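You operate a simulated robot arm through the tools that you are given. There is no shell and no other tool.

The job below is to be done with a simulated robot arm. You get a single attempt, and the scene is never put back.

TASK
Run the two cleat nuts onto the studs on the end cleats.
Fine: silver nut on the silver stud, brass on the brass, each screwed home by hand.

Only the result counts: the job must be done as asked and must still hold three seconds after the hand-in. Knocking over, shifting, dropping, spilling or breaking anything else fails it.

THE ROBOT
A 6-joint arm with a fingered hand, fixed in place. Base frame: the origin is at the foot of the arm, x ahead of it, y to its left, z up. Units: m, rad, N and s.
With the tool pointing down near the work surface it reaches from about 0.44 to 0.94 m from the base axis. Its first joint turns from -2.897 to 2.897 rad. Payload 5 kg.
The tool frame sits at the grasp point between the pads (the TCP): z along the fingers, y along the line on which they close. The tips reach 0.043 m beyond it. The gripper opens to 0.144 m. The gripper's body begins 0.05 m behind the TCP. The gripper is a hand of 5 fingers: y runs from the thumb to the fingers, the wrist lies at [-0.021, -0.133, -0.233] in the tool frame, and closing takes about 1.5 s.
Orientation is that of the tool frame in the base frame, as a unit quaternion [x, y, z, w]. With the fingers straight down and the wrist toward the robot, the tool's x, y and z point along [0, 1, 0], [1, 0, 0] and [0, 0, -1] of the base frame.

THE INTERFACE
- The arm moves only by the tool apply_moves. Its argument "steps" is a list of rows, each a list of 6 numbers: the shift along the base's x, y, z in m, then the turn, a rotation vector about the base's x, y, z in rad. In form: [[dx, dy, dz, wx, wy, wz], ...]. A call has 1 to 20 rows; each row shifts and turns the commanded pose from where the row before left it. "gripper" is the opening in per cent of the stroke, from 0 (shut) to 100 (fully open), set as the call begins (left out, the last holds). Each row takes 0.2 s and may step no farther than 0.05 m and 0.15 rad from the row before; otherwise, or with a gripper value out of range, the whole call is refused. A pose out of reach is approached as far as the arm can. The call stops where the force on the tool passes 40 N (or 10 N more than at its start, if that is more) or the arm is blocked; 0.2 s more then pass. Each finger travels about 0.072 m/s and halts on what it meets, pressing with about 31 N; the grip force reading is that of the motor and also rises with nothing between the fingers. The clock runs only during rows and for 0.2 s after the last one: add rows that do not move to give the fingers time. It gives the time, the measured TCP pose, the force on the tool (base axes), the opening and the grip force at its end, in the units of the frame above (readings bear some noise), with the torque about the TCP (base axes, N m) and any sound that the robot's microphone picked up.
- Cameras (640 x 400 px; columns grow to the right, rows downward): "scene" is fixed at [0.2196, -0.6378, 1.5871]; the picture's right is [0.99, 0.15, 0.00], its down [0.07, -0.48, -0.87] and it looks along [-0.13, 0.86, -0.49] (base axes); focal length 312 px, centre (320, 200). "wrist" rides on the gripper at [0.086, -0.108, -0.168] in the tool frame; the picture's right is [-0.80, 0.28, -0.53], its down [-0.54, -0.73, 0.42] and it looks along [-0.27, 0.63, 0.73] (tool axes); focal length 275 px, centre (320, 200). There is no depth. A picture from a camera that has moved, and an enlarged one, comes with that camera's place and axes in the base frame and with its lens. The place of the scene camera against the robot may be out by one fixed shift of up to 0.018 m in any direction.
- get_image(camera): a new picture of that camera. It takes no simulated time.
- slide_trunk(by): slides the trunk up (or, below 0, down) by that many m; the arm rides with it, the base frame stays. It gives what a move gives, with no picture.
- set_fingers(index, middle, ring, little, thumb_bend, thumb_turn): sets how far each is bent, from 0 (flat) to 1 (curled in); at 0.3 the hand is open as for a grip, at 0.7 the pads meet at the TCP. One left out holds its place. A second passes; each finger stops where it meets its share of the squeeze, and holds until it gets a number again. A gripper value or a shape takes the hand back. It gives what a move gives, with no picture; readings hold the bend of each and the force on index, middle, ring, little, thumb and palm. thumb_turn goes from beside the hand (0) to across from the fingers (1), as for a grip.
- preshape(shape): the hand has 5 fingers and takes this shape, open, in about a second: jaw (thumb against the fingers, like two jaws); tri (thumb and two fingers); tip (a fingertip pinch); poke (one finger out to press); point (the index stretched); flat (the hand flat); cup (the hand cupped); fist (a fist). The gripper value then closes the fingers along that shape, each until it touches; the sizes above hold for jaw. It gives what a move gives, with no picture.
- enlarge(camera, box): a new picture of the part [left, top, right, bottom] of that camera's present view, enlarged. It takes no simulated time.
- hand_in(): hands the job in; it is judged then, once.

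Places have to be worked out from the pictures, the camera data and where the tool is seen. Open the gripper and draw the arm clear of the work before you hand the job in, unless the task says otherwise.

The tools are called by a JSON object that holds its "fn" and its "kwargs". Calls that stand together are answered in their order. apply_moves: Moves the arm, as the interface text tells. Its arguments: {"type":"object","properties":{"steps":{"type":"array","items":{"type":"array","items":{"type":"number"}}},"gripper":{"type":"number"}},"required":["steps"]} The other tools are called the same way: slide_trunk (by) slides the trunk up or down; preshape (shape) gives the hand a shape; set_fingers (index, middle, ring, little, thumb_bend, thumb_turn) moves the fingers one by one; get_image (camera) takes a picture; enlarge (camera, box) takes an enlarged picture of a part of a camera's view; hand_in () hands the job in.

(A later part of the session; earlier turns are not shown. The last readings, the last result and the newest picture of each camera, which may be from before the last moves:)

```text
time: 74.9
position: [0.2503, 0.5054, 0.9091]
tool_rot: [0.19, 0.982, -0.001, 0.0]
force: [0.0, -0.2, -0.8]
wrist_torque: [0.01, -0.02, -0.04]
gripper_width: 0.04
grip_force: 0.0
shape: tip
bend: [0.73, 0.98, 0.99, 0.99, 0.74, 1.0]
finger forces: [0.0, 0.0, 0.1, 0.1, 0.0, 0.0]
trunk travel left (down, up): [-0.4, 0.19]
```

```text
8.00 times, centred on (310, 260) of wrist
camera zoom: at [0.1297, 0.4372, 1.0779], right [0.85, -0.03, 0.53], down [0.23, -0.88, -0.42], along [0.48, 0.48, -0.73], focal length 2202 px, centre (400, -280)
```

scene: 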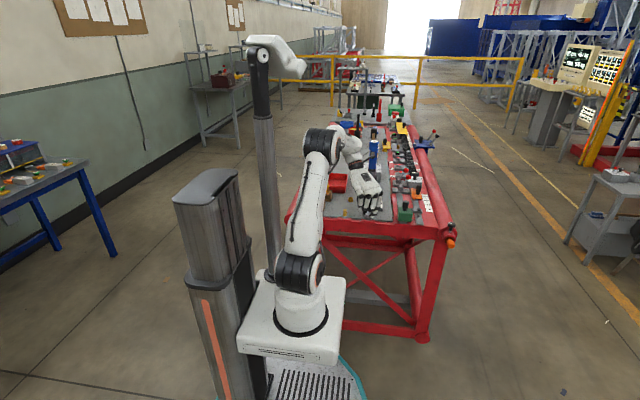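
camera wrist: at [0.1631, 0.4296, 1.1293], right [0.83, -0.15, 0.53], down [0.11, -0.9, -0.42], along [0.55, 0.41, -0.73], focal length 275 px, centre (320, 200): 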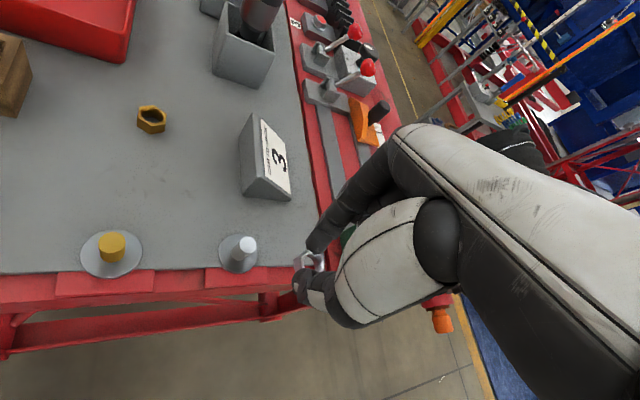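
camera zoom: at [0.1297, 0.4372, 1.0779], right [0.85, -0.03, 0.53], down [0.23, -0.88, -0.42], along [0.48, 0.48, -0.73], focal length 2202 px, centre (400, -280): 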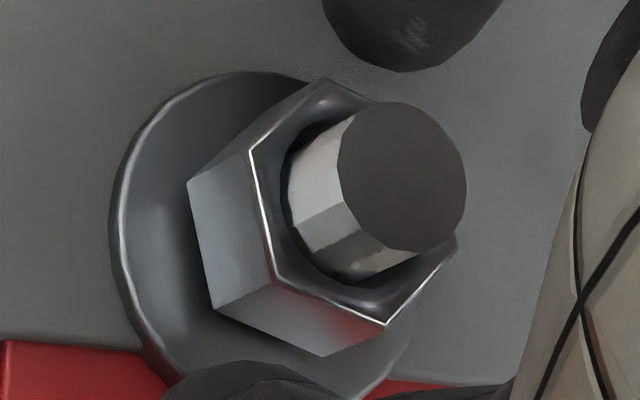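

The nut lags the hand by about 8°, so I turn the open hand +0.14 rad to square up with the flats, then grip and turn clockwise again.

{"fn": "apply_moves", "kwargs": {"steps": [[-0.0005, 0.0003, 0.0008, 0, 0, 0.14], [0, 0, 0, 0, 0, 0]]}}

{"fn": "apply_moves", "kwargs": {"steps": [[0, 0, 0, 0, 0, 0], [0, 0, 0, 0, 0, 0], [0, 0, 0, 0, 0, 0], [0, 0, -5e-05, 0, 0, -0.15], [0, 0, -5e-05, 0, 0, -0.15], [0, 0, -5e-05, 0, 0, -0.15], [0, 0, -5e-05, 0, 0, -0.15], [0, 0, -5e-05, 0, 0, -0.15], [0, 0, -5e-05, 0, 0, -0.15], [0, 0, -5e-05, 0, 0, -0.15], [0, 0, -5e-05, 0, 0, -0.15], [0, 0, -5e-05, 0, 0, -0.15], [0, 0, -5e-05, 0, 0, -0.15], [0, 0, -5e-05, 0, 0, -0.15], [0, 0, -5e-05, 0, 0, -0.15], [0, 0, -5e-05, 0, 0, -0.15], [0, 0, -5e-05, 0, 0, -0.15], [0, 0, -5e-05, 0, 0, -0.135], [0, 0, 0, 0, 0, 0]], "gripper": 0}}

{"fn": "enlarge", "kwargs": {"camera": "scene", "box": [366, 206, 374, 211]}}

{"fn": "enlarge", "kwargs": {"camera": "wrist", "box": [270, 235, 350, 285]}}

```text
time: 75.5
position: [0.2506, 0.5066, 0.9107]
tool_rot: [0.12, 0.993, -0.001, 0.0]
force: [0.5, 0.1, 0.2]
wrist_torque: [0.02, -0.01, -0.03]
gripper_width: 0.0401
grip_force: 0.0
shape: tip
bend: [0.73, 0.98, 0.99, 0.99, 0.74, 1.0]
finger forces: [0.0, 0.1, 0.0, 0.1, 0.1, 0.0]
trunk travel left (down, up): [-0.4, 0.19]
```

```text
time: 79.5
position: [0.2492, 0.5041, 0.91]
tool_rot: [0.945, 0.327, 0.0, 0.0]
force: [8.5, -2.6, 0.7]
wrist_torque: [-0.13, -0.37, 0.0]
gripper_width: 0.0189
grip_force: 31.1
shape: tip
bend: [0.72, 1.0, 1.0, 1.0, 0.74, 1.0]
finger forces: [33.7, 0.1, 0.0, 0.1, 26.6, 0.0]
trunk travel left (down, up): [-0.4, 0.19]
```

```text
16.00 times, centred on (370, 208) of scene
camera zoom: at [0.2196, -0.6378, 1.5871], right [0.99, 0.15, 0.0], down [0.07, -0.48, -0.87], along [-0.13, 0.86, -0.49], focal length 5001 px, centre (-480, 64)
```

zoom: 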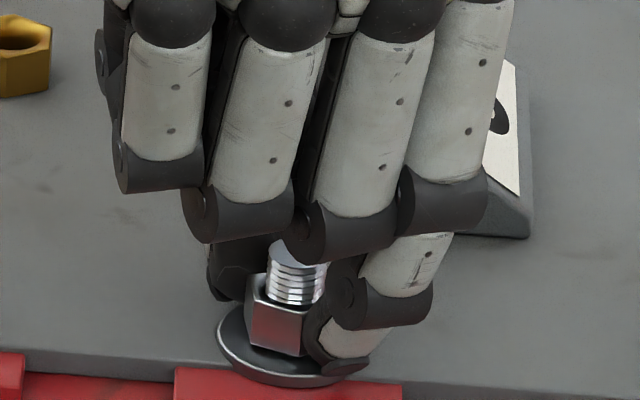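

```text
8.00 times, centred on (310, 260) of wrist
camera zoom: at [0.2507, 0.6441, 1.0771], right [-0.45, -0.72, 0.53], down [-0.88, 0.24, -0.42], along [0.18, -0.66, -0.73], focal length 2202 px, centre (400, -280)
```

zoom: 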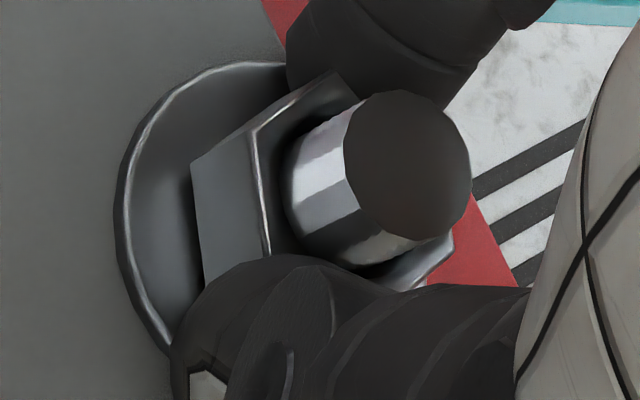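

The nut keeps descending; only a small gap to the washer remains. I rewind 120° again.

{"fn": "apply_moves", "kwargs": {"steps": [[0, 0, 0, 0, 0, 0], [0, 0, 0, 0, 0, 0], [0, 0, 0, 0, 0, 0], [0, 0, 0, 0, 0, 0.15], [0, 0, 0, 0, 0, 0.15], [0, 0, 0, 0, 0, 0.15], [0, 0, 0, 0, 0, 0.15], [0, 0, 0, 0, 0, 0.15], [0, 0, 0, 0, 0, 0.15], [0, 0, 0, 0, 0, 0.15], [0, 0, 0, 0, 0, 0.15], [0, 0, 0, 0, 0, 0.15], [0, 0, 0, 0, 0, 0.15], [0, 0, 0, 0, 0, 0.15], [0, 0, 0, 0, 0, 0.15], [0, 0, 0, 0, 0, 0.15], [0, 0, 0, 0, 0, 0.15], [0, 0, 0, 0, 0, 0.05], [0, 0, 0, 0, 0, 0]], "gripper": 28}}

{"fn": "enlarge", "kwargs": {"camera": "scene", "box": [366, 206, 374, 211]}}

{"fn": "enlarge", "kwargs": {"camera": "wrist", "box": [270, 235, 350, 285]}}

```text
time: 83.5
position: [0.2506, 0.505, 0.91]
tool_rot: [0.162, 0.987, -0.001, -0.001]
force: [1.2, 0.7, -0.1]
wrist_torque: [0.0, 0.03, 0.0]
gripper_width: 0.0402
grip_force: 0.1
shape: tip
bend: [0.73, 0.98, 0.99, 0.99, 0.74, 1.0]
finger forces: [0.0, 0.0, 0.0, 0.1, 0.1, 0.0]
trunk travel left (down, up): [-0.4, 0.19]
```

```text
16.00 times, centred on (370, 208) of scene
camera zoom: at [0.2196, -0.6378, 1.5871], right [0.99, 0.15, 0.0], down [0.07, -0.48, -0.87], along [-0.13, 0.86, -0.49], focal length 5001 px, centre (-480, 64)
```

zoom: 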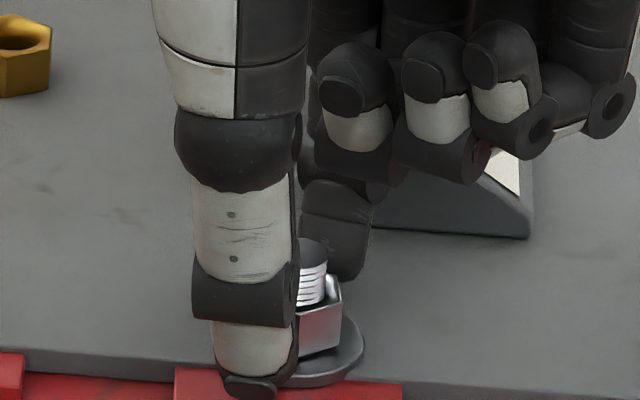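

```text
8.00 times, centred on (310, 260) of wrist
camera zoom: at [0.1341, 0.4312, 1.0778], right [0.85, 0.01, 0.53], down [0.28, -0.86, -0.42], along [0.45, 0.51, -0.73], focal length 2202 px, centre (400, -280)
```

zoom: 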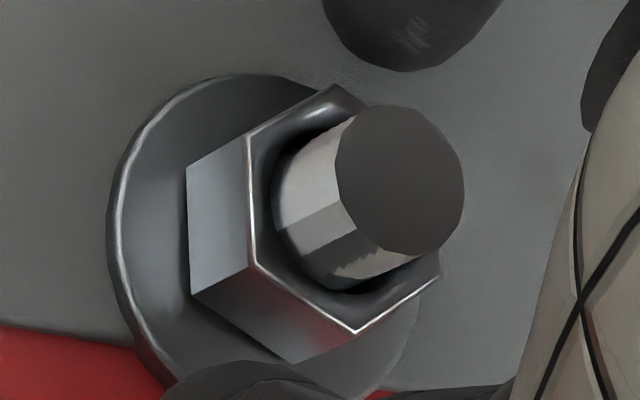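

The nut is centred and squared with the fingers. I grip and turn clockwise 120° again, without extra feed since the thumb tip is close to the washer.

{"fn": "apply_moves", "kwargs": {"steps": [[0, 0, 0.0005, 0, 0, -0.05], [0, 0, 0, 0, 0, 0]]}}

{"fn": "apply_moves", "kwargs": {"steps": [[0, 0, 0, 0, 0, 0], [0, 0, 0, 0, 0, 0], [0, 0, 0, 0, 0, 0], [0, 0, -3e-05, 0, 0, -0.15], [0, 0, -3e-05, 0, 0, -0.15], [0, 0, -3e-05, 0, 0, -0.15], [0, 0, -3e-05, 0, 0, -0.15], [0, 0, -3e-05, 0, 0, -0.15], [0, 0, -3e-05, 0, 0, -0.15], [0, 0, -3e-05, 0, 0, -0.15], [0, 0, -3e-05, 0, 0, -0.15], [0, 0, -3e-05, 0, 0, -0.15], [0, 0, -3e-05, 0, 0, -0.15], [0, 0, -3e-05, 0, 0, -0.15], [0, 0, -3e-05, 0, 0, -0.15], [0, 0, -3e-05, 0, 0, -0.15], [0, 0, -3e-05, 0, 0, -0.145], [0, 0, 0, 0, 0, 0]], "gripper": 0}}

{"fn": "enlarge", "kwargs": {"camera": "scene", "box": [366, 206, 374, 211]}}

{"fn": "enlarge", "kwargs": {"camera": "wrist", "box": [270, 235, 350, 285]}}

```text
time: 84.1
position: [0.2492, 0.5061, 0.9106]
tool_rot: [0.187, 0.982, -0.001, 0.0]
force: [0.8, -0.8, 0.2]
wrist_torque: [0.01, 0.01, -0.01]
gripper_width: 0.0402
grip_force: 0.0
shape: tip
bend: [0.73, 0.98, 0.99, 0.99, 0.74, 1.0]
finger forces: [0.0, 0.0, 0.1, 0.0, 0.0, 0.1]
trunk travel left (down, up): [-0.4, 0.19]
```

```text
time: 87.9
position: [0.2507, 0.5047, 0.9093]
tool_rot: [0.945, 0.328, 0.0, -0.001]
force: [6.2, -0.2, -2.9]
wrist_torque: [-0.07, -0.24, 0.0]
gripper_width: 0.0189
grip_force: 31.3
shape: tip
bend: [0.72, 1.0, 1.0, 1.0, 0.74, 1.0]
finger forces: [31.5, 0.1, 0.0, 0.0, 27.1, 0.0]
trunk travel left (down, up): [-0.4, 0.19]
```

```text
16.00 times, centred on (370, 208) of scene
camera zoom: at [0.2196, -0.6378, 1.5871], right [0.99, 0.15, 0.0], down [0.07, -0.48, -0.87], along [-0.13, 0.86, -0.49], focal length 5001 px, centre (-480, 64)
```

zoom: 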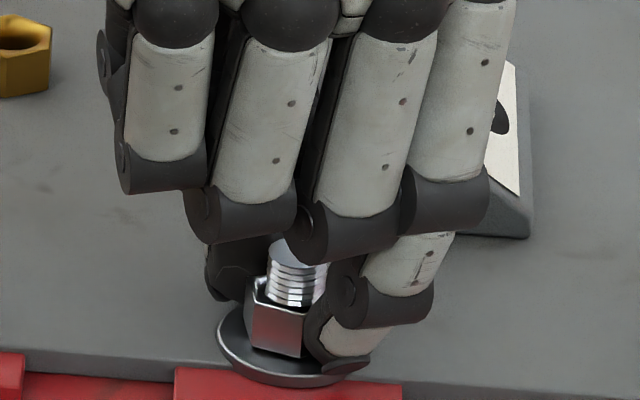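

```text
8.00 times, centred on (310, 260) of wrist
camera zoom: at [0.2505, 0.6437, 1.0773], right [-0.45, -0.72, 0.53], down [-0.88, 0.23, -0.42], along [0.18, -0.66, -0.73], focal length 2202 px, centre (400, -280)
```

zoom: 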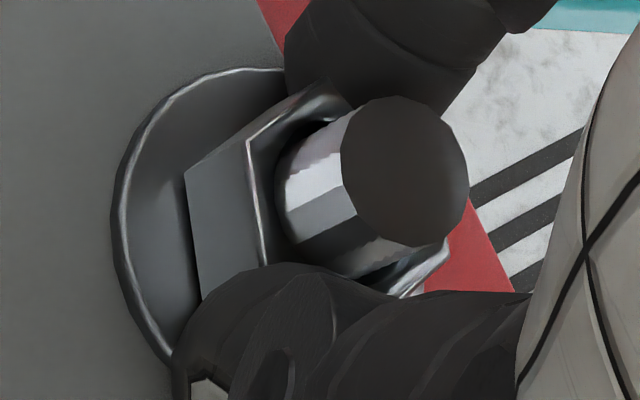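

A slight downward pull (-2.9 N) shows the nut is still travelling down. I rewind for another stroke.

{"fn": "apply_moves", "kwargs": {"steps": [[0, 0, 0, 0, 0, 0], [0, 0, 0, 0, 0, 0], [0, 0, 0, 0, 0, 0], [0, 0, 0, 0, 0, 0.15], [0, 0, 0, 0, 0, 0.15], [0, 0, 0, 0, 0, 0.15], [0, 0, 0, 0, 0, 0.15], [0, 0, 0, 0, 0, 0.15], [0, 0, 0, 0, 0, 0.15], [0, 0, 0, 0, 0, 0.15], [0, 0, 0, 0, 0, 0.15], [0, 0, 0, 0, 0, 0.15], [0, 0, 0, 0, 0, 0.15], [0, 0, 0, 0, 0, 0.15], [0, 0, 0, 0, 0, 0.15], [0, 0, 0, 0, 0, 0.15], [0, 0, 0, 0, 0, 0.15], [0, 0, 0, 0, 0, 0.02], [0, 0, 0, 0, 0, 0]], "gripper": 28}}

{"fn": "enlarge", "kwargs": {"camera": "scene", "box": [366, 206, 374, 211]}}

{"fn": "enlarge", "kwargs": {"camera": "wrist", "box": [270, 235, 350, 285]}}

```text
time: 91.9
position: [0.2498, 0.5068, 0.9101]
tool_rot: [0.174, 0.985, -0.002, -0.001]
force: [-0.7, -0.2, 0.4]
wrist_torque: [0.01, -0.02, -0.01]
gripper_width: 0.0399
grip_force: 0.1
shape: tip
bend: [0.73, 0.98, 0.99, 0.99, 0.74, 1.0]
finger forces: [0.1, 0.0, 0.1, 0.0, 0.0, 0.0]
trunk travel left (down, up): [-0.4, 0.19]
```

```text
16.00 times, centred on (370, 208) of scene
camera zoom: at [0.2196, -0.6378, 1.5871], right [0.99, 0.15, 0.0], down [0.07, -0.48, -0.87], along [-0.13, 0.86, -0.49], focal length 5001 px, centre (-480, 64)
```

zoom: 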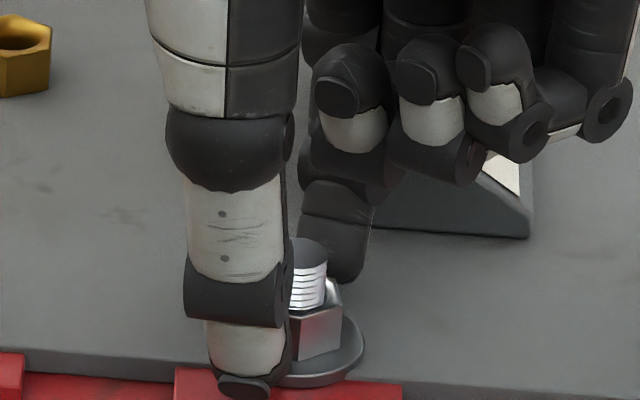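

```text
8.00 times, centred on (310, 260) of wrist
camera zoom: at [0.1314, 0.4345, 1.0772], right [0.85, -0.01, 0.53], down [0.26, -0.87, -0.42], along [0.47, 0.5, -0.73], focal length 2202 px, centre (400, -280)
```

zoom: 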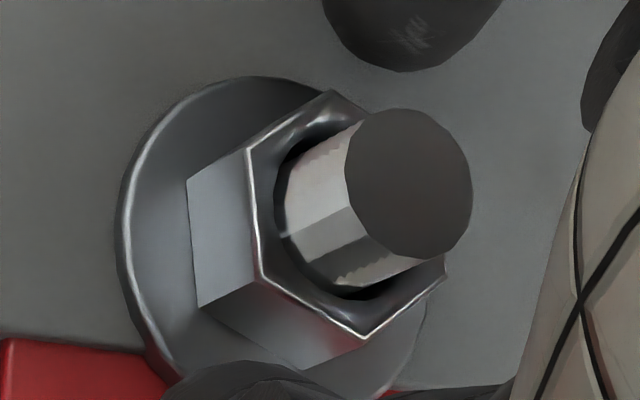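

The gap to the washer is almost gone. I grip and turn again, expecting the nut to come up tight during this stroke.

{"fn": "apply_moves", "kwargs": {"steps": [[0, 0, 0, 0, 0, 0], [0, 0, 0, 0, 0, 0], [0, 0, 0, 0, 0, 0], [0, 0, 0, 0, 0, -0.15], [0, 0, 0, 0, 0, -0.15], [0, 0, 0, 0, 0, -0.15], [0, 0, 0, 0, 0, -0.15], [0, 0, 0, 0, 0, -0.15], [0, 0, 0, 0, 0, -0.15], [0, 0, 0, 0, 0, -0.15], [0, 0, 0, 0, 0, 0]], "gripper": 0}}

{"fn": "enlarge", "kwargs": {"camera": "scene", "box": [366, 206, 374, 211]}}

{"fn": "enlarge", "kwargs": {"camera": "wrist", "box": [270, 235, 350, 285]}}

```text
time: 94.3
position: [0.2498, 0.5084, 0.9098]
tool_rot: [0.644, 0.765, -0.001, 0.0]
force: [2.0, 27.2, -10.9]
wrist_torque: [1.02, -0.2, 0.56]
gripper_width: 0.017
grip_force: 30.9
shape: tip
bend: [0.72, 1.0, 1.0, 1.0, 0.74, 1.0]
finger forces: [52.3, 0.1, 0.0, 0.0, 27.8, 0.0]
trunk travel left (down, up): [-0.4, 0.19]
```

```text
16.00 times, centred on (370, 208) of scene
camera zoom: at [0.2196, -0.6378, 1.5871], right [0.99, 0.15, 0.0], down [0.07, -0.48, -0.87], along [-0.13, 0.86, -0.49], focal length 5001 px, centre (-480, 64)
```

zoom: 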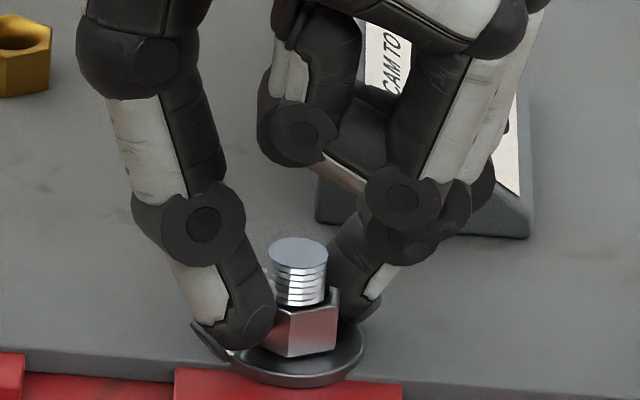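

```text
8.00 times, centred on (310, 260) of wrist
camera zoom: at [0.128, 0.5756, 1.0778], right [0.42, -0.74, 0.53], down [-0.62, -0.66, -0.42], along [0.66, -0.16, -0.73], focal length 2202 px, centre (400, -280)
```

zoom: 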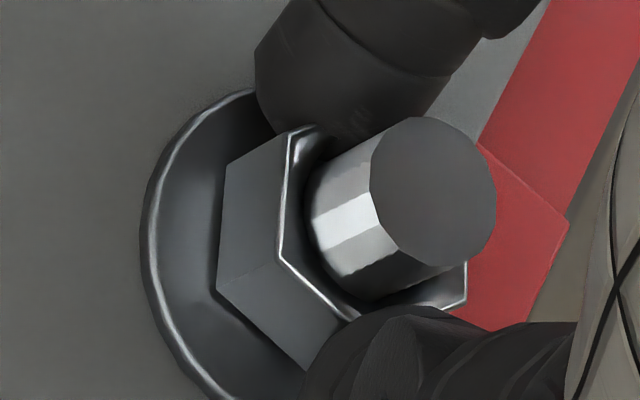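

The nut came up solid: torque about 0.56 N·m, and the picture shows it flush on the washer. I open the fingers and check that it is seated.

{"fn": "apply_moves", "kwargs": {"steps": [[0, 0, 0, 0, 0, 0], [0, 0, 0, 0, 0, 0], [0, 0, 0, 0, 0, 0], [0, 0, 0, 0, 0, 0]], "gripper": 30}}

{"fn": "enlarge", "kwargs": {"camera": "scene", "box": [366, 206, 374, 211]}}

{"fn": "enlarge", "kwargs": {"camera": "wrist", "box": [270, 235, 350, 285]}}

```text
time: 95.3
position: [0.2492, 0.505, 0.9113]
tool_rot: [0.645, 0.764, -0.001, 0.0]
force: [0.0, -0.2, 0.2]
wrist_torque: [0.0, 0.01, 0.0]
gripper_width: 0.0428
grip_force: 0.0
shape: tip
bend: [0.73, 0.98, 0.99, 0.99, 0.74, 1.0]
finger forces: [0.0, 0.0, 0.0, 0.0, 0.0, 0.0]
trunk travel left (down, up): [-0.4, 0.19]
```

```text
16.00 times, centred on (370, 208) of scene
camera zoom: at [0.2196, -0.6378, 1.5871], right [0.99, 0.15, 0.0], down [0.07, -0.48, -0.87], along [-0.13, 0.86, -0.49], focal length 5001 px, centre (-480, 64)
```

zoom: 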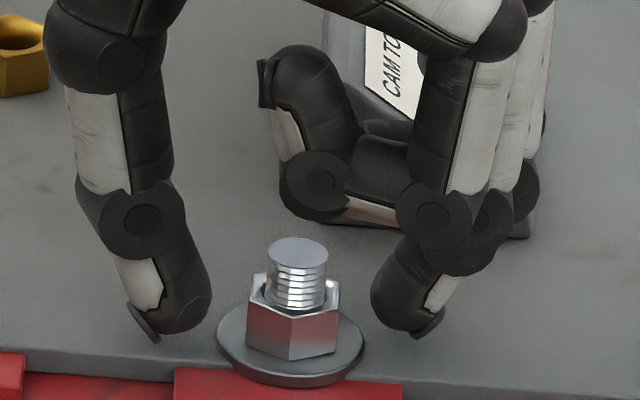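

```text
8.00 times, centred on (310, 260) of wrist
camera zoom: at [0.128, 0.5725, 1.0785], right [0.42, -0.74, 0.53], down [-0.62, -0.66, -0.42], along [0.66, -0.16, -0.73], focal length 2202 px, centre (400, -280)
```

zoom: 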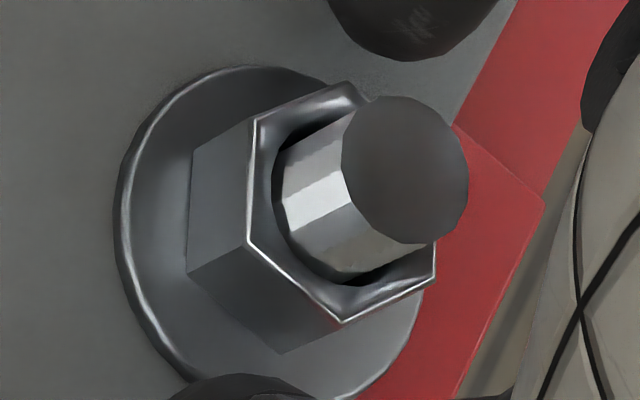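

The silver nut is flush on its washer, screwed home. I lift the hand straight up and go over to the brass nut, turning back to yaw 60°.

{"fn": "apply_moves", "kwargs": {"steps": [[0, 0, 0.02, 0, 0, 0], [0, 0, 0.035, 0, 0, 0], [0, 0, 0.035, 0, 0, 0], [-0.014, 0.0225, 0, 0, 0, 0.147], [-0.014, 0.0225, 0, 0, 0, 0.147], [-0.014, 0.0225, 0, 0, 0, 0.147], [-0.014, 0.0225, 0, 0, 0, 0.147], [-0.014, 0.0225, 0, 0, 0, 0.147], [-0.014, 0.0225, 0, 0, 0, 0.147], [0, 0, -0.03, 0, 0, 0], [0, 0, 0, 0, 0, 0], [0, 0, 0, 0, 0, 0]]}}

{"fn": "enlarge", "kwargs": {"camera": "wrist", "box": [240, 200, 400, 320]}}

{"fn": "enlarge", "kwargs": {"camera": "scene", "box": [330, 170, 390, 220]}}

```text
time: 97.9
position: [0.1669, 0.6422, 0.9723]
tool_rot: [0.256, 0.967, -0.001, 0.0]
force: [-0.2, -0.8, 0.3]
wrist_torque: [0.03, 0.04, 0.01]
gripper_width: 0.043
grip_force: 0.2
shape: tip
bend: [0.73, 0.98, 0.99, 0.99, 0.74, 1.0]
finger forces: [0.1, 0.0, 0.1, 0.1, 0.0, 0.1]
trunk travel left (down, up): [-0.4, 0.19]
```

```text
3.33 times, centred on (320, 260) of wrist
camera zoom: at [0.0384, 0.5917, 1.14], right [0.83, -0.15, 0.53], down [0.11, -0.9, -0.42], along [0.54, 0.41, -0.73], focal length 918 px, centre (320, 0)
```

zoom: 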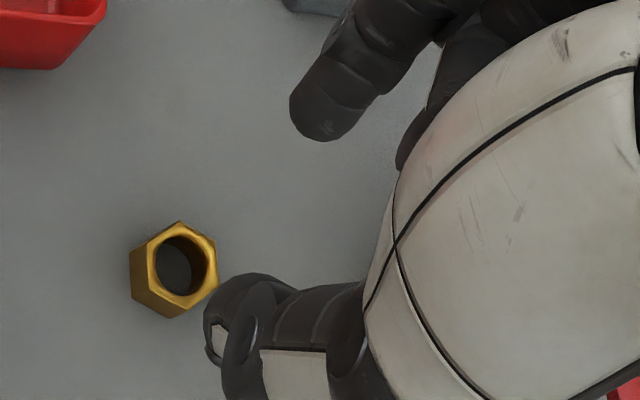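

```text
8.00 times, centred on (360, 195) of scene
camera zoom: at [0.2196, -0.6378, 1.5871], right [0.99, 0.15, 0.0], down [0.07, -0.48, -0.87], along [-0.13, 0.86, -0.49], focal length 2500 px, centre (0, 240)
```

zoom: 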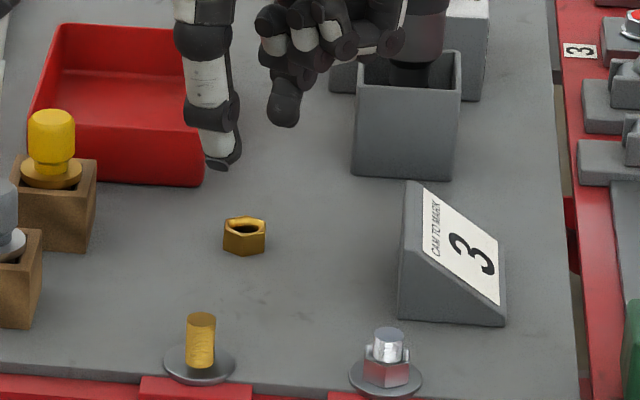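

The silver nut stays home, and the brass nut is at tool offset (0.3, -3.6) mm. I shift onto it and descend to check height.

{"fn": "apply_moves", "kwargs": {"steps": [[-0.002, -0.003, -0.01, 0, 0, 0], [0, 0, -0.015, 0, 0, 0], [0, 0, -0.017, 0, 0, 0], [0, 0, 0, 0, 0, 0]]}}

{"fn": "enlarge", "kwargs": {"camera": "wrist", "box": [270, 220, 350, 280]}}

{"fn": "enlarge", "kwargs": {"camera": "scene", "box": [340, 180, 370, 204]}}

```text
time: 98.9
position: [0.1634, 0.6393, 0.9283]
tool_rot: [0.256, 0.967, -0.001, 0.0]
force: [0.2, 0.6, -0.9]
wrist_torque: [0.0, -0.01, 0.02]
gripper_width: 0.0429
grip_force: 0.0
shape: tip
bend: [0.73, 0.98, 0.99, 0.99, 0.74, 1.0]
finger forces: [0.0, 0.0, 0.0, 0.1, 0.0, 0.0]
trunk travel left (down, up): [-0.4, 0.19]
```

```text
6.67 times, centred on (310, 250) of wrist
camera zoom: at [0.0354, 0.5879, 1.0961], right [0.83, -0.15, 0.53], down [0.11, -0.9, -0.42], along [0.54, 0.41, -0.73], focal length 1835 px, centre (387, -133)
```

zoom: 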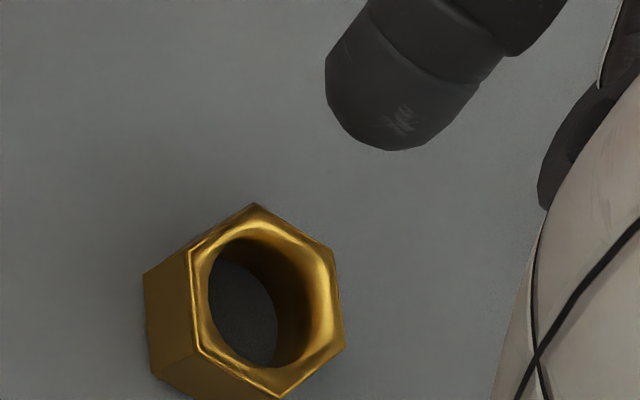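

```text
16.00 times, centred on (355, 192) of scene
camera zoom: at [0.2196, -0.6378, 1.5871], right [0.99, 0.15, 0.0], down [0.07, -0.48, -0.87], along [-0.13, 0.86, -0.49], focal length 5001 px, centre (-240, 328)
```

zoom: 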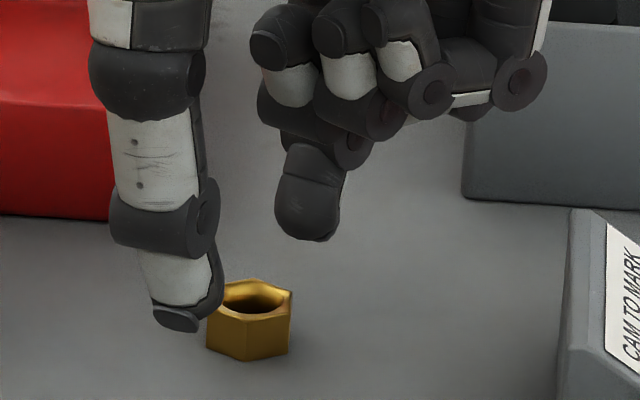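

The nut is within 2 mm of centre and square to the fingers. I trim, descend to z 0.913 and measure again at grip height.

{"fn": "apply_moves", "kwargs": {"steps": [[0.0012, 0.0012, -0.005, 0, 0, -0.035], [0, 0, -0.005, 0, 0, 0], [0, 0, -0.005, 0, 0, 0], [0, 0, 0, 0, 0, 0]]}}

{"fn": "enlarge", "kwargs": {"camera": "wrist", "box": [270, 220, 350, 280]}}

{"fn": "enlarge", "kwargs": {"camera": "scene", "box": [340, 180, 370, 204]}}

```text
time: 99.9
position: [0.1642, 0.6404, 0.9138]
tool_rot: [0.273, 0.962, 0.0, -0.001]
force: [0.3, 0.1, -0.8]
wrist_torque: [-0.01, 0.01, 0.0]
gripper_width: 0.0433
grip_force: 0.1
shape: tip
bend: [0.73, 0.98, 0.99, 0.99, 0.74, 1.0]
finger forces: [0.0, 0.1, 0.0, 0.0, 0.0, 0.0]
trunk travel left (down, up): [-0.4, 0.19]
```

```text
6.67 times, centred on (310, 250) of wrist
camera zoom: at [0.0344, 0.5936, 1.0813], right [0.83, -0.18, 0.53], down [0.08, -0.9, -0.42], along [0.56, 0.39, -0.73], focal length 1835 px, centre (387, -133)
```

zoom: 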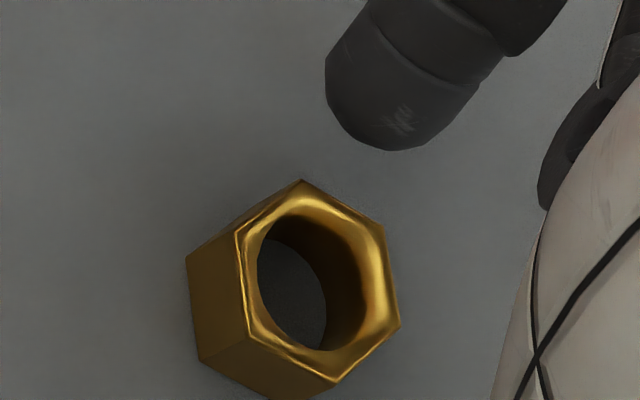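

```text
16.00 times, centred on (355, 192) of scene
camera zoom: at [0.2196, -0.6378, 1.5871], right [0.99, 0.15, 0.0], down [0.07, -0.48, -0.87], along [-0.13, 0.86, -0.49], focal length 5001 px, centre (-240, 328)
```

zoom: 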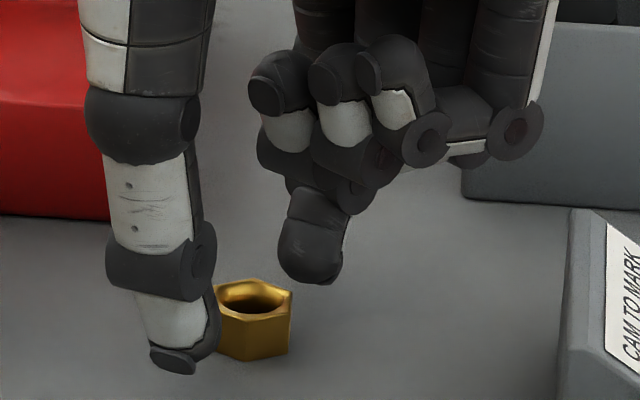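

The nut is now centred to half a millimetre. I lower 3 mm more for a deeper hold and close.

{"fn": "apply_moves", "kwargs": {"steps": [[0, 0, -0.0015, 0, 0, 0], [0, 0, -0.0015, 0, 0, 0], [0, 0, 0, 0, 0, 0]]}}

{"fn": "apply_moves", "kwargs": {"steps": [[0, 0, 0, 0, 0, 0], [0, 0, 0, 0, 0, 0], [0, 0, 0, 0, 0, 0], [0, 0, 0, 0, 0, 0], [0, 0, 0, 0, 0, 0]], "gripper": 0}}

{"fn": "enlarge", "kwargs": {"camera": "wrist", "box": [270, 220, 350, 280]}}

{"fn": "enlarge", "kwargs": {"camera": "scene", "box": [340, 180, 370, 204]}}

```text
time: 100.7
position: [0.1646, 0.64, 0.91]
tool_rot: [0.272, 0.962, -0.001, -0.001]
force: [-0.5, -0.4, 0.1]
wrist_torque: [-0.01, -0.03, -0.01]
gripper_width: 0.0431
grip_force: 0.0
shape: tip
bend: [0.73, 0.98, 0.99, 0.99, 0.74, 1.0]
finger forces: [0.1, 0.2, 0.1, 0.0, 0.0, 0.1]
trunk travel left (down, up): [-0.4, 0.19]
```

```text
time: 101.9
position: [0.1646, 0.6394, 0.9103]
tool_rot: [0.273, 0.962, -0.001, 0.0]
force: [-0.3, -0.3, 0.3]
wrist_torque: [-0.04, 0.05, 0.02]
gripper_width: 0.0186
grip_force: 31.8
shape: tip
bend: [0.72, 1.0, 1.0, 1.0, 0.74, 1.0]
finger forces: [27.5, 0.0, 0.0, 0.1, 27.4, 0.0]
trunk travel left (down, up): [-0.4, 0.19]
```

```text
6.67 times, centred on (310, 250) of wrist
camera zoom: at [0.0349, 0.5931, 1.0782], right [0.83, -0.18, 0.53], down [0.08, -0.9, -0.42], along [0.56, 0.39, -0.73], focal length 1835 px, centre (387, -133)
```

zoom: 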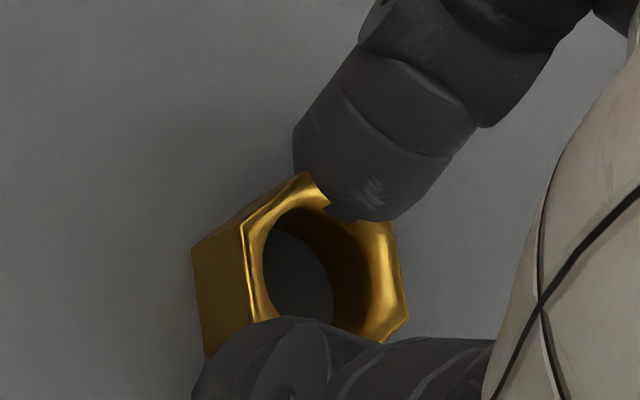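

```text
16.00 times, centred on (355, 192) of scene
camera zoom: at [0.2196, -0.6378, 1.5871], right [0.99, 0.15, 0.0], down [0.07, -0.48, -0.87], along [-0.13, 0.86, -0.49], focal length 5001 px, centre (-240, 328)
```

zoom: 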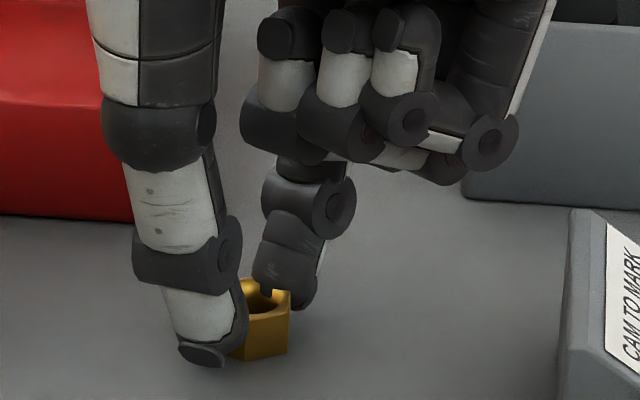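

Even grip at 27 N each. I lift 40 mm and look closely at whether the nut hangs level this time.

{"fn": "apply_moves", "kwargs": {"steps": [[0, 0, 0.005, 0, 0, 0], [0, 0, 0.015, 0, 0, 0], [0, 0, 0.02, 0, 0, 0], [0, 0, 0, 0, 0, 0]]}}

{"fn": "enlarge", "kwargs": {"camera": "wrist", "box": [285, 240, 325, 270]}}

{"fn": "enlarge", "kwargs": {"camera": "scene", "box": [340, 176, 370, 200]}}

```text
time: 102.9
position: [0.1647, 0.6392, 0.9517]
tool_rot: [0.274, 0.962, -0.001, -0.001]
force: [-0.2, 0.1, -0.9]
wrist_torque: [0.03, 0.02, 0.02]
gripper_width: 0.0186
grip_force: 30.8
shape: tip
bend: [0.72, 1.0, 1.0, 1.0, 0.74, 1.0]
finger forces: [27.5, 0.1, 0.0, 0.1, 26.7, 0.1]
trunk travel left (down, up): [-0.4, 0.19]
```

```text
13.33 times, centred on (305, 255) of wrist
camera zoom: at [0.0344, 0.593, 1.1194], right [0.83, -0.18, 0.53], down [0.08, -0.9, -0.42], along [0.56, 0.39, -0.73], focal length 3670 px, centre (520, -533)
```

zoom: 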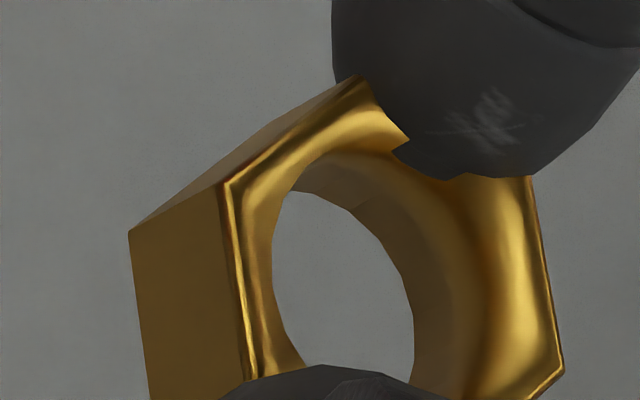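

```text
16.00 times, centred on (355, 188) of scene
camera zoom: at [0.2196, -0.6378, 1.5871], right [0.99, 0.15, 0.0], down [0.07, -0.48, -0.87], along [-0.13, 0.86, -0.49], focal length 5001 px, centre (-240, 392)
```

zoom: 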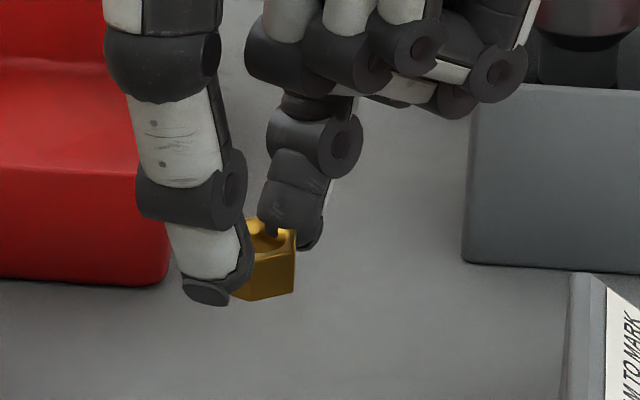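

The brass nut hangs level and centred on the tool axis (offset about 0.2 mm). I raise it and carry it over the brass stud, stopping about 6 mm above the stud top.

{"fn": "apply_moves", "kwargs": {"steps": [[0, 0, 0.024, 0, 0, 0], [0, 0, 0.024, 0, 0, 0], [-0.0037, -0.0336, 0, 0, 0, 0], [-0.0037, -0.0336, 0, 0, 0, 0], [-0.0037, -0.0336, 0, 0, 0, 0], [-0.0036, -0.0336, 0, 0, 0, 0], [0, 0, -0.025, 0, 0, 0], [0, 0, -0.025, 0, 0, 0], [0, 0, -0.006, 0, 0, 0], [0, 0, 0, 0, 0, 0], [0, 0, 0, 0, 0, 0]]}}

{"fn": "enlarge", "kwargs": {"camera": "wrist", "box": [280, 235, 328, 271]}}

{"fn": "enlarge", "kwargs": {"camera": "scene", "box": [340, 197, 352, 211]}}

```text
time: 105.3
position: [0.1521, 0.5055, 0.942]
tool_rot: [0.274, 0.962, 0.0, -0.001]
force: [-1.0, 0.0, -0.1]
wrist_torque: [-0.01, 0.0, 0.05]
gripper_width: 0.0184
grip_force: 31.0
shape: tip
bend: [0.72, 1.0, 1.0, 1.0, 0.74, 1.0]
finger forces: [27.5, 0.0, 0.1, 0.0, 26.7, 0.1]
trunk travel left (down, up): [-0.4, 0.19]
```

```text
11.11 times, centred on (304, 253) of wrist
camera zoom: at [0.0215, 0.4589, 1.1091], right [0.83, -0.18, 0.53], down [0.08, -0.9, -0.42], along [0.56, 0.39, -0.73], focal length 3059 px, centre (498, -389)
```

zoom: 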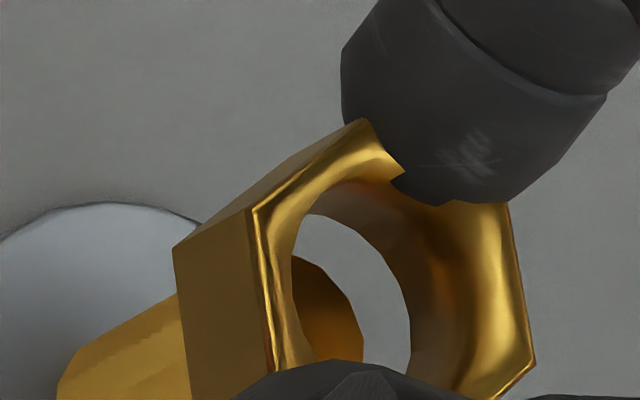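

```text
16.00 times, centred on (346, 204) of scene
camera zoom: at [0.2196, -0.6378, 1.5871], right [0.99, 0.15, 0.0], down [0.07, -0.48, -0.87], along [-0.13, 0.86, -0.49], focal length 5001 px, centre (-96, 136)
```

zoom: 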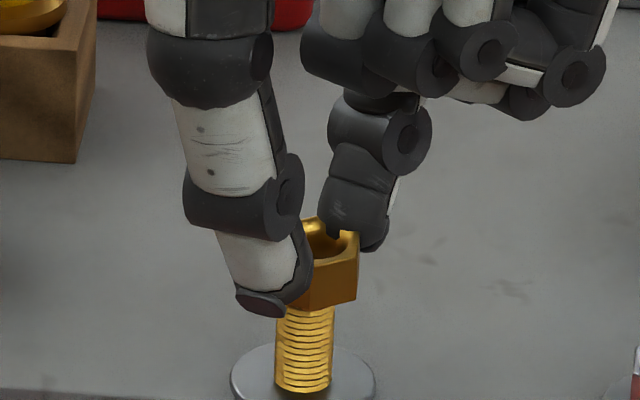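

Both views agree the stud is about 1.3 mm to the -x side of the nut axis. I shift by (-1.3, +0.1) mm and check again.

{"fn": "apply_moves", "kwargs": {"steps": [[-0.0013, 0.0001, -0.0015, 0, 0, 0], [0, 0, 0, 0, 0, 0], [0, 0, 0, 0, 0, 0]]}}

{"fn": "enlarge", "kwargs": {"camera": "wrist", "box": [280, 235, 328, 271]}}

{"fn": "enlarge", "kwargs": {"camera": "scene", "box": [340, 197, 352, 211]}}

```text
time: 106.1
position: [0.1502, 0.5063, 0.9412]
tool_rot: [0.273, 0.962, -0.001, -0.001]
force: [1.0, 0.1, -0.1]
wrist_torque: [0.0, 0.03, 0.03]
gripper_width: 0.0185
grip_force: 31.6
shape: tip
bend: [0.72, 1.0, 1.0, 1.0, 0.74, 1.0]
finger forces: [27.5, 0.1, 0.1, 0.0, 26.7, 0.0]
trunk travel left (down, up): [-0.4, 0.19]
```

```text
11.11 times, centred on (304, 253) of wrist
camera zoom: at [0.0194, 0.4593, 1.1088], right [0.83, -0.18, 0.53], down [0.08, -0.9, -0.42], along [0.56, 0.39, -0.73], focal length 3059 px, centre (498, -389)
```

zoom: 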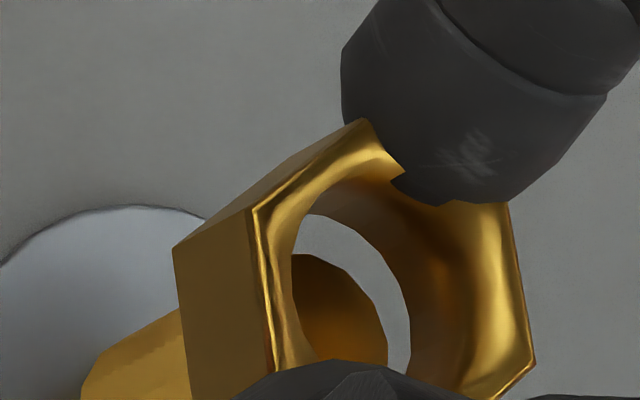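

```text
16.00 times, centred on (346, 204) of scene
camera zoom: at [0.2196, -0.6378, 1.5871], right [0.99, 0.15, 0.0], down [0.07, -0.48, -0.87], along [-0.13, 0.86, -0.49], focal length 5001 px, centre (-96, 136)
```

zoom: 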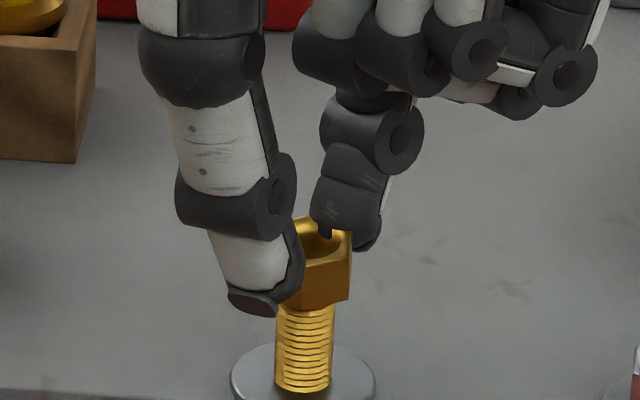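

Now the remaining offset is only about (+0.4, -0.7) mm. I trim that and continue down a little.

{"fn": "apply_moves", "kwargs": {"steps": [[0.0004, -0.0006, 0, 0, 0, 0], [0, 0, -0.001, 0, 0, 0], [0, 0, -0.001, 0, 0, 0], [0, 0, 0, 0, 0, 0]]}}

{"fn": "enlarge", "kwargs": {"camera": "wrist", "box": [280, 235, 328, 271]}}

{"fn": "enlarge", "kwargs": {"camera": "scene", "box": [340, 197, 352, 211]}}

```text
time: 107.1
position: [0.1484, 0.504, 0.9397]
tool_rot: [0.273, 0.962, -0.002, -0.001]
force: [-0.5, -0.3, -1.2]
wrist_torque: [-0.01, 0.01, -0.02]
gripper_width: 0.0187
grip_force: 31.3
shape: tip
bend: [0.72, 1.0, 1.0, 1.0, 0.74, 1.0]
finger forces: [27.5, 0.0, 0.0, 0.0, 26.6, 0.0]
trunk travel left (down, up): [-0.4, 0.19]
```

```text
11.11 times, centred on (304, 253) of wrist
camera zoom: at [0.0189, 0.4576, 1.1064], right [0.83, -0.18, 0.53], down [0.08, -0.9, -0.42], along [0.56, 0.39, -0.73], focal length 3059 px, centre (498, -389)
```

zoom: 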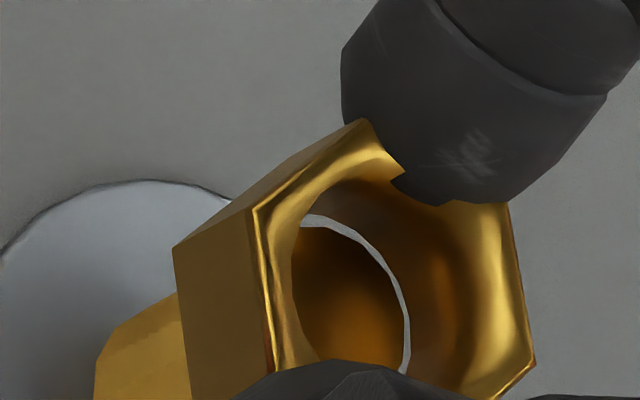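

```text
16.00 times, centred on (346, 204) of scene
camera zoom: at [0.2196, -0.6378, 1.5871], right [0.99, 0.15, 0.0], down [0.07, -0.48, -0.87], along [-0.13, 0.86, -0.49], focal length 5001 px, centre (-96, 136)
```

zoom: 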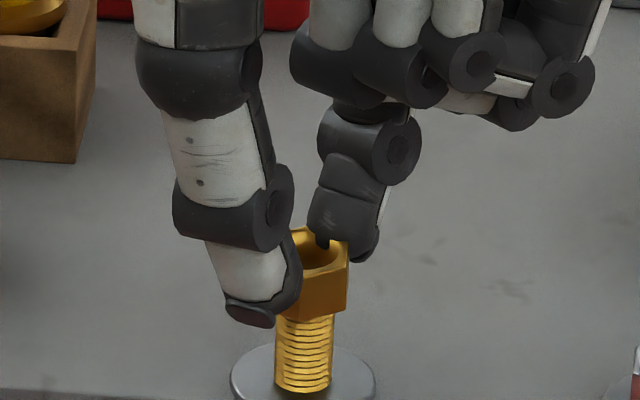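

The nut and stud are aligned within about half a millimetre. I nudge +0.7 mm in x and lower further, feeling for the first thread.

{"fn": "apply_moves", "kwargs": {"steps": [[0.0007, 0.0001, 0, 0, 0, 0], [0, 0, -0.0007, 0, 0, 0], [0, 0, -0.0007, 0, 0, 0], [0, 0, -0.0006, 0, 0, 0], [0, 0, 0, 0, 0, 0]]}}

{"fn": "enlarge", "kwargs": {"camera": "wrist", "box": [280, 235, 328, 271]}}

{"fn": "enlarge", "kwargs": {"camera": "scene", "box": [340, 197, 352, 211]}}

```text
time: 108.3
position: [0.1487, 0.5038, 0.936]
tool_rot: [0.274, 0.962, -0.001, 0.0]
force: [-0.1, -0.2, -0.2]
wrist_torque: [0.01, 0.02, -0.04]
gripper_width: 0.0186
grip_force: 31.3
shape: tip
bend: [0.72, 1.0, 1.0, 1.0, 0.74, 1.0]
finger forces: [27.5, 0.0, 0.1, 0.0, 26.7, 0.0]
trunk travel left (down, up): [-0.4, 0.19]
```

```text
11.11 times, centred on (304, 253) of wrist
camera zoom: at [0.0193, 0.4574, 1.1037], right [0.83, -0.18, 0.53], down [0.08, -0.9, -0.42], along [0.56, 0.39, -0.73], focal length 3059 px, centre (498, -389)
```

zoom: 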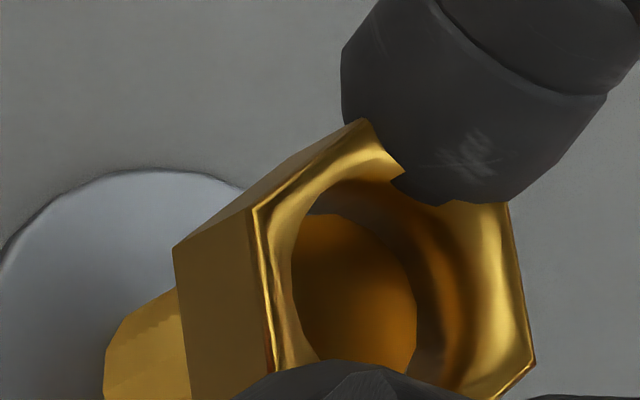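

```text
16.00 times, centred on (346, 204) of scene
camera zoom: at [0.2196, -0.6378, 1.5871], right [0.99, 0.15, 0.0], down [0.07, -0.48, -0.87], along [-0.13, 0.86, -0.49], focal length 5001 px, centre (-96, 136)
```

zoom: 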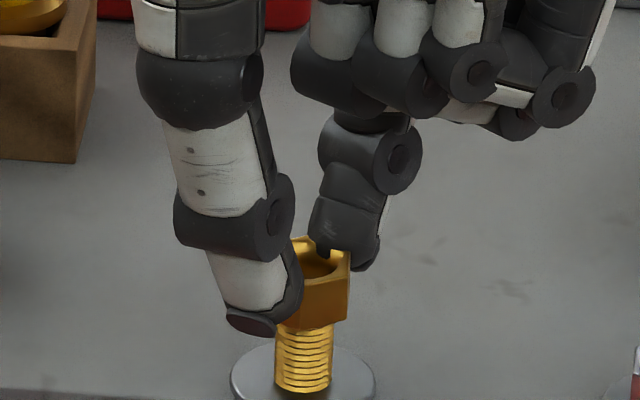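

Stud tip is inside the nut, no force yet. I lower 1.5 mm more.

{"fn": "apply_moves", "kwargs": {"steps": [[0, 0, -0.0005, 0, 0, 0], [0, 0, -0.0005, 0, 0, 0], [0, 0, -0.0005, 0, 0, 0], [0, 0, 0, 0, 0, 0]]}}

{"fn": "enlarge", "kwargs": {"camera": "wrist", "box": [280, 235, 328, 271]}}

{"fn": "enlarge", "kwargs": {"camera": "scene", "box": [340, 197, 352, 211]}}

```text
time: 109.3
position: [0.1495, 0.5037, 0.9356]
tool_rot: [0.273, 0.962, -0.001, 0.001]
force: [0.0, 0.6, -0.5]
wrist_torque: [-0.03, 0.0, -0.02]
gripper_width: 0.0186
grip_force: 30.9
shape: tip
bend: [0.72, 1.0, 1.0, 1.0, 0.74, 1.0]
finger forces: [27.6, 0.1, 0.1, 0.1, 26.6, 0.0]
trunk travel left (down, up): [-0.4, 0.19]
```

```text
11.11 times, centred on (304, 253) of wrist
camera zoom: at [0.0195, 0.4572, 1.103], right [0.83, -0.18, 0.53], down [0.08, -0.9, -0.42], along [0.56, 0.39, -0.73], focal length 3059 px, centre (498, -389)
```

zoom: 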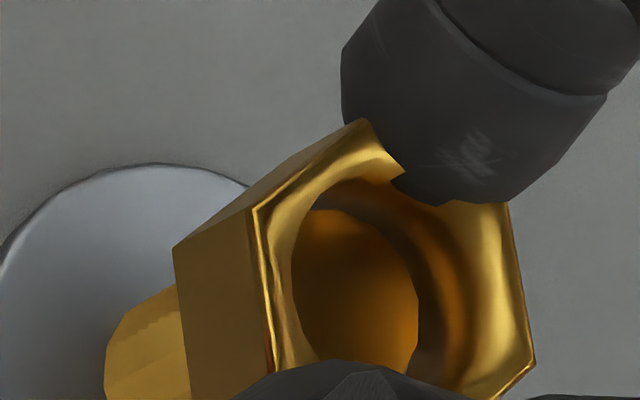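

```text
16.00 times, centred on (346, 204) of scene
camera zoom: at [0.2196, -0.6378, 1.5871], right [0.99, 0.15, 0.0], down [0.07, -0.48, -0.87], along [-0.13, 0.86, -0.49], focal length 5001 px, centre (-96, 136)
```

zoom: 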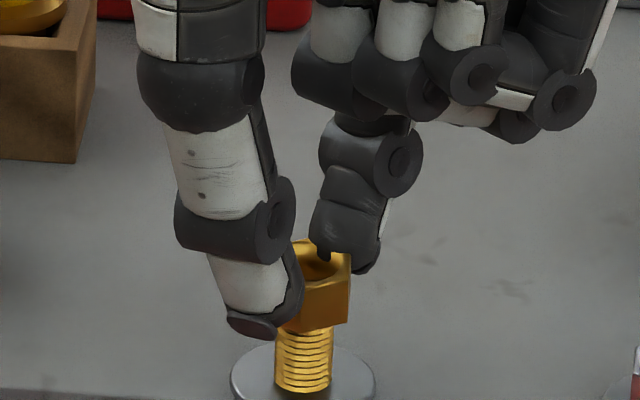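

Only 0.7 mm of the 1.5 mm happened so far and force remains nil. I lower another 2 mm and watch.

{"fn": "apply_moves", "kwargs": {"steps": [[0, 0, -0.0005, 0, 0, 0], [0, 0, -0.0005, 0, 0, 0], [0, 0, -0.0005, 0, 0, 0], [0, 0, -0.0005, 0, 0, 0], [0, 0, 0, 0, 0, 0]]}}

{"fn": "enlarge", "kwargs": {"camera": "wrist", "box": [280, 235, 328, 271]}}

{"fn": "enlarge", "kwargs": {"camera": "scene", "box": [340, 197, 352, 211]}}

```text
time: 110.5
position: [0.1485, 0.5043, 0.9327]
tool_rot: [0.272, 0.962, -0.001, 0.0]
force: [0.0, 0.3, -0.8]
wrist_torque: [-0.04, 0.01, 0.01]
gripper_width: 0.0188
grip_force: 31.2
shape: tip
bend: [0.72, 1.0, 1.0, 1.0, 0.74, 1.0]
finger forces: [27.7, 0.0, 0.1, 0.1, 26.7, 0.0]
trunk travel left (down, up): [-0.4, 0.19]
```

```text
11.11 times, centred on (304, 253) of wrist
camera zoom: at [0.0188, 0.4572, 1.1006], right [0.83, -0.18, 0.53], down [0.08, -0.9, -0.42], along [0.56, 0.39, -0.73], focal length 3059 px, centre (498, -389)
```

zoom: 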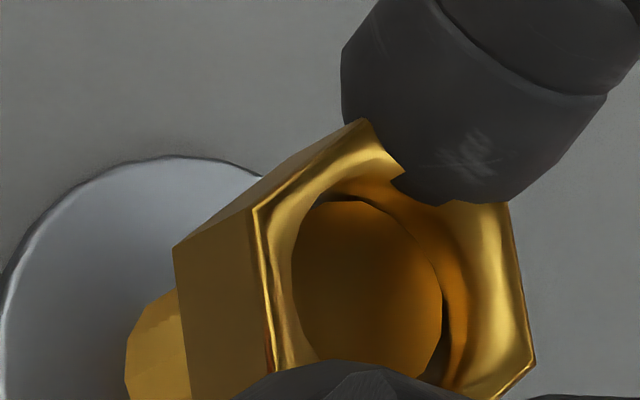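

```text
16.00 times, centred on (346, 204) of scene
camera zoom: at [0.2196, -0.6378, 1.5871], right [0.99, 0.15, 0.0], down [0.07, -0.48, -0.87], along [-0.13, 0.86, -0.49], focal length 5001 px, centre (-96, 136)
```

zoom: 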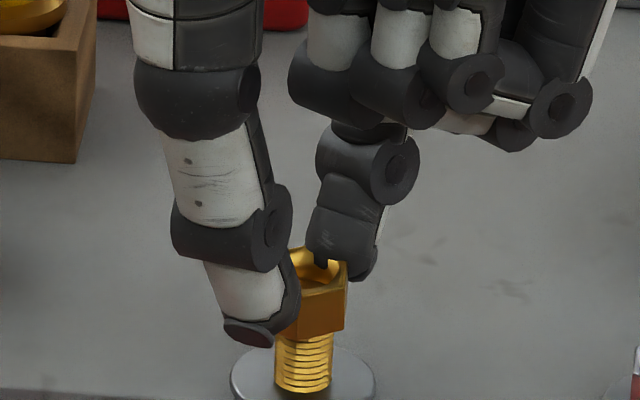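

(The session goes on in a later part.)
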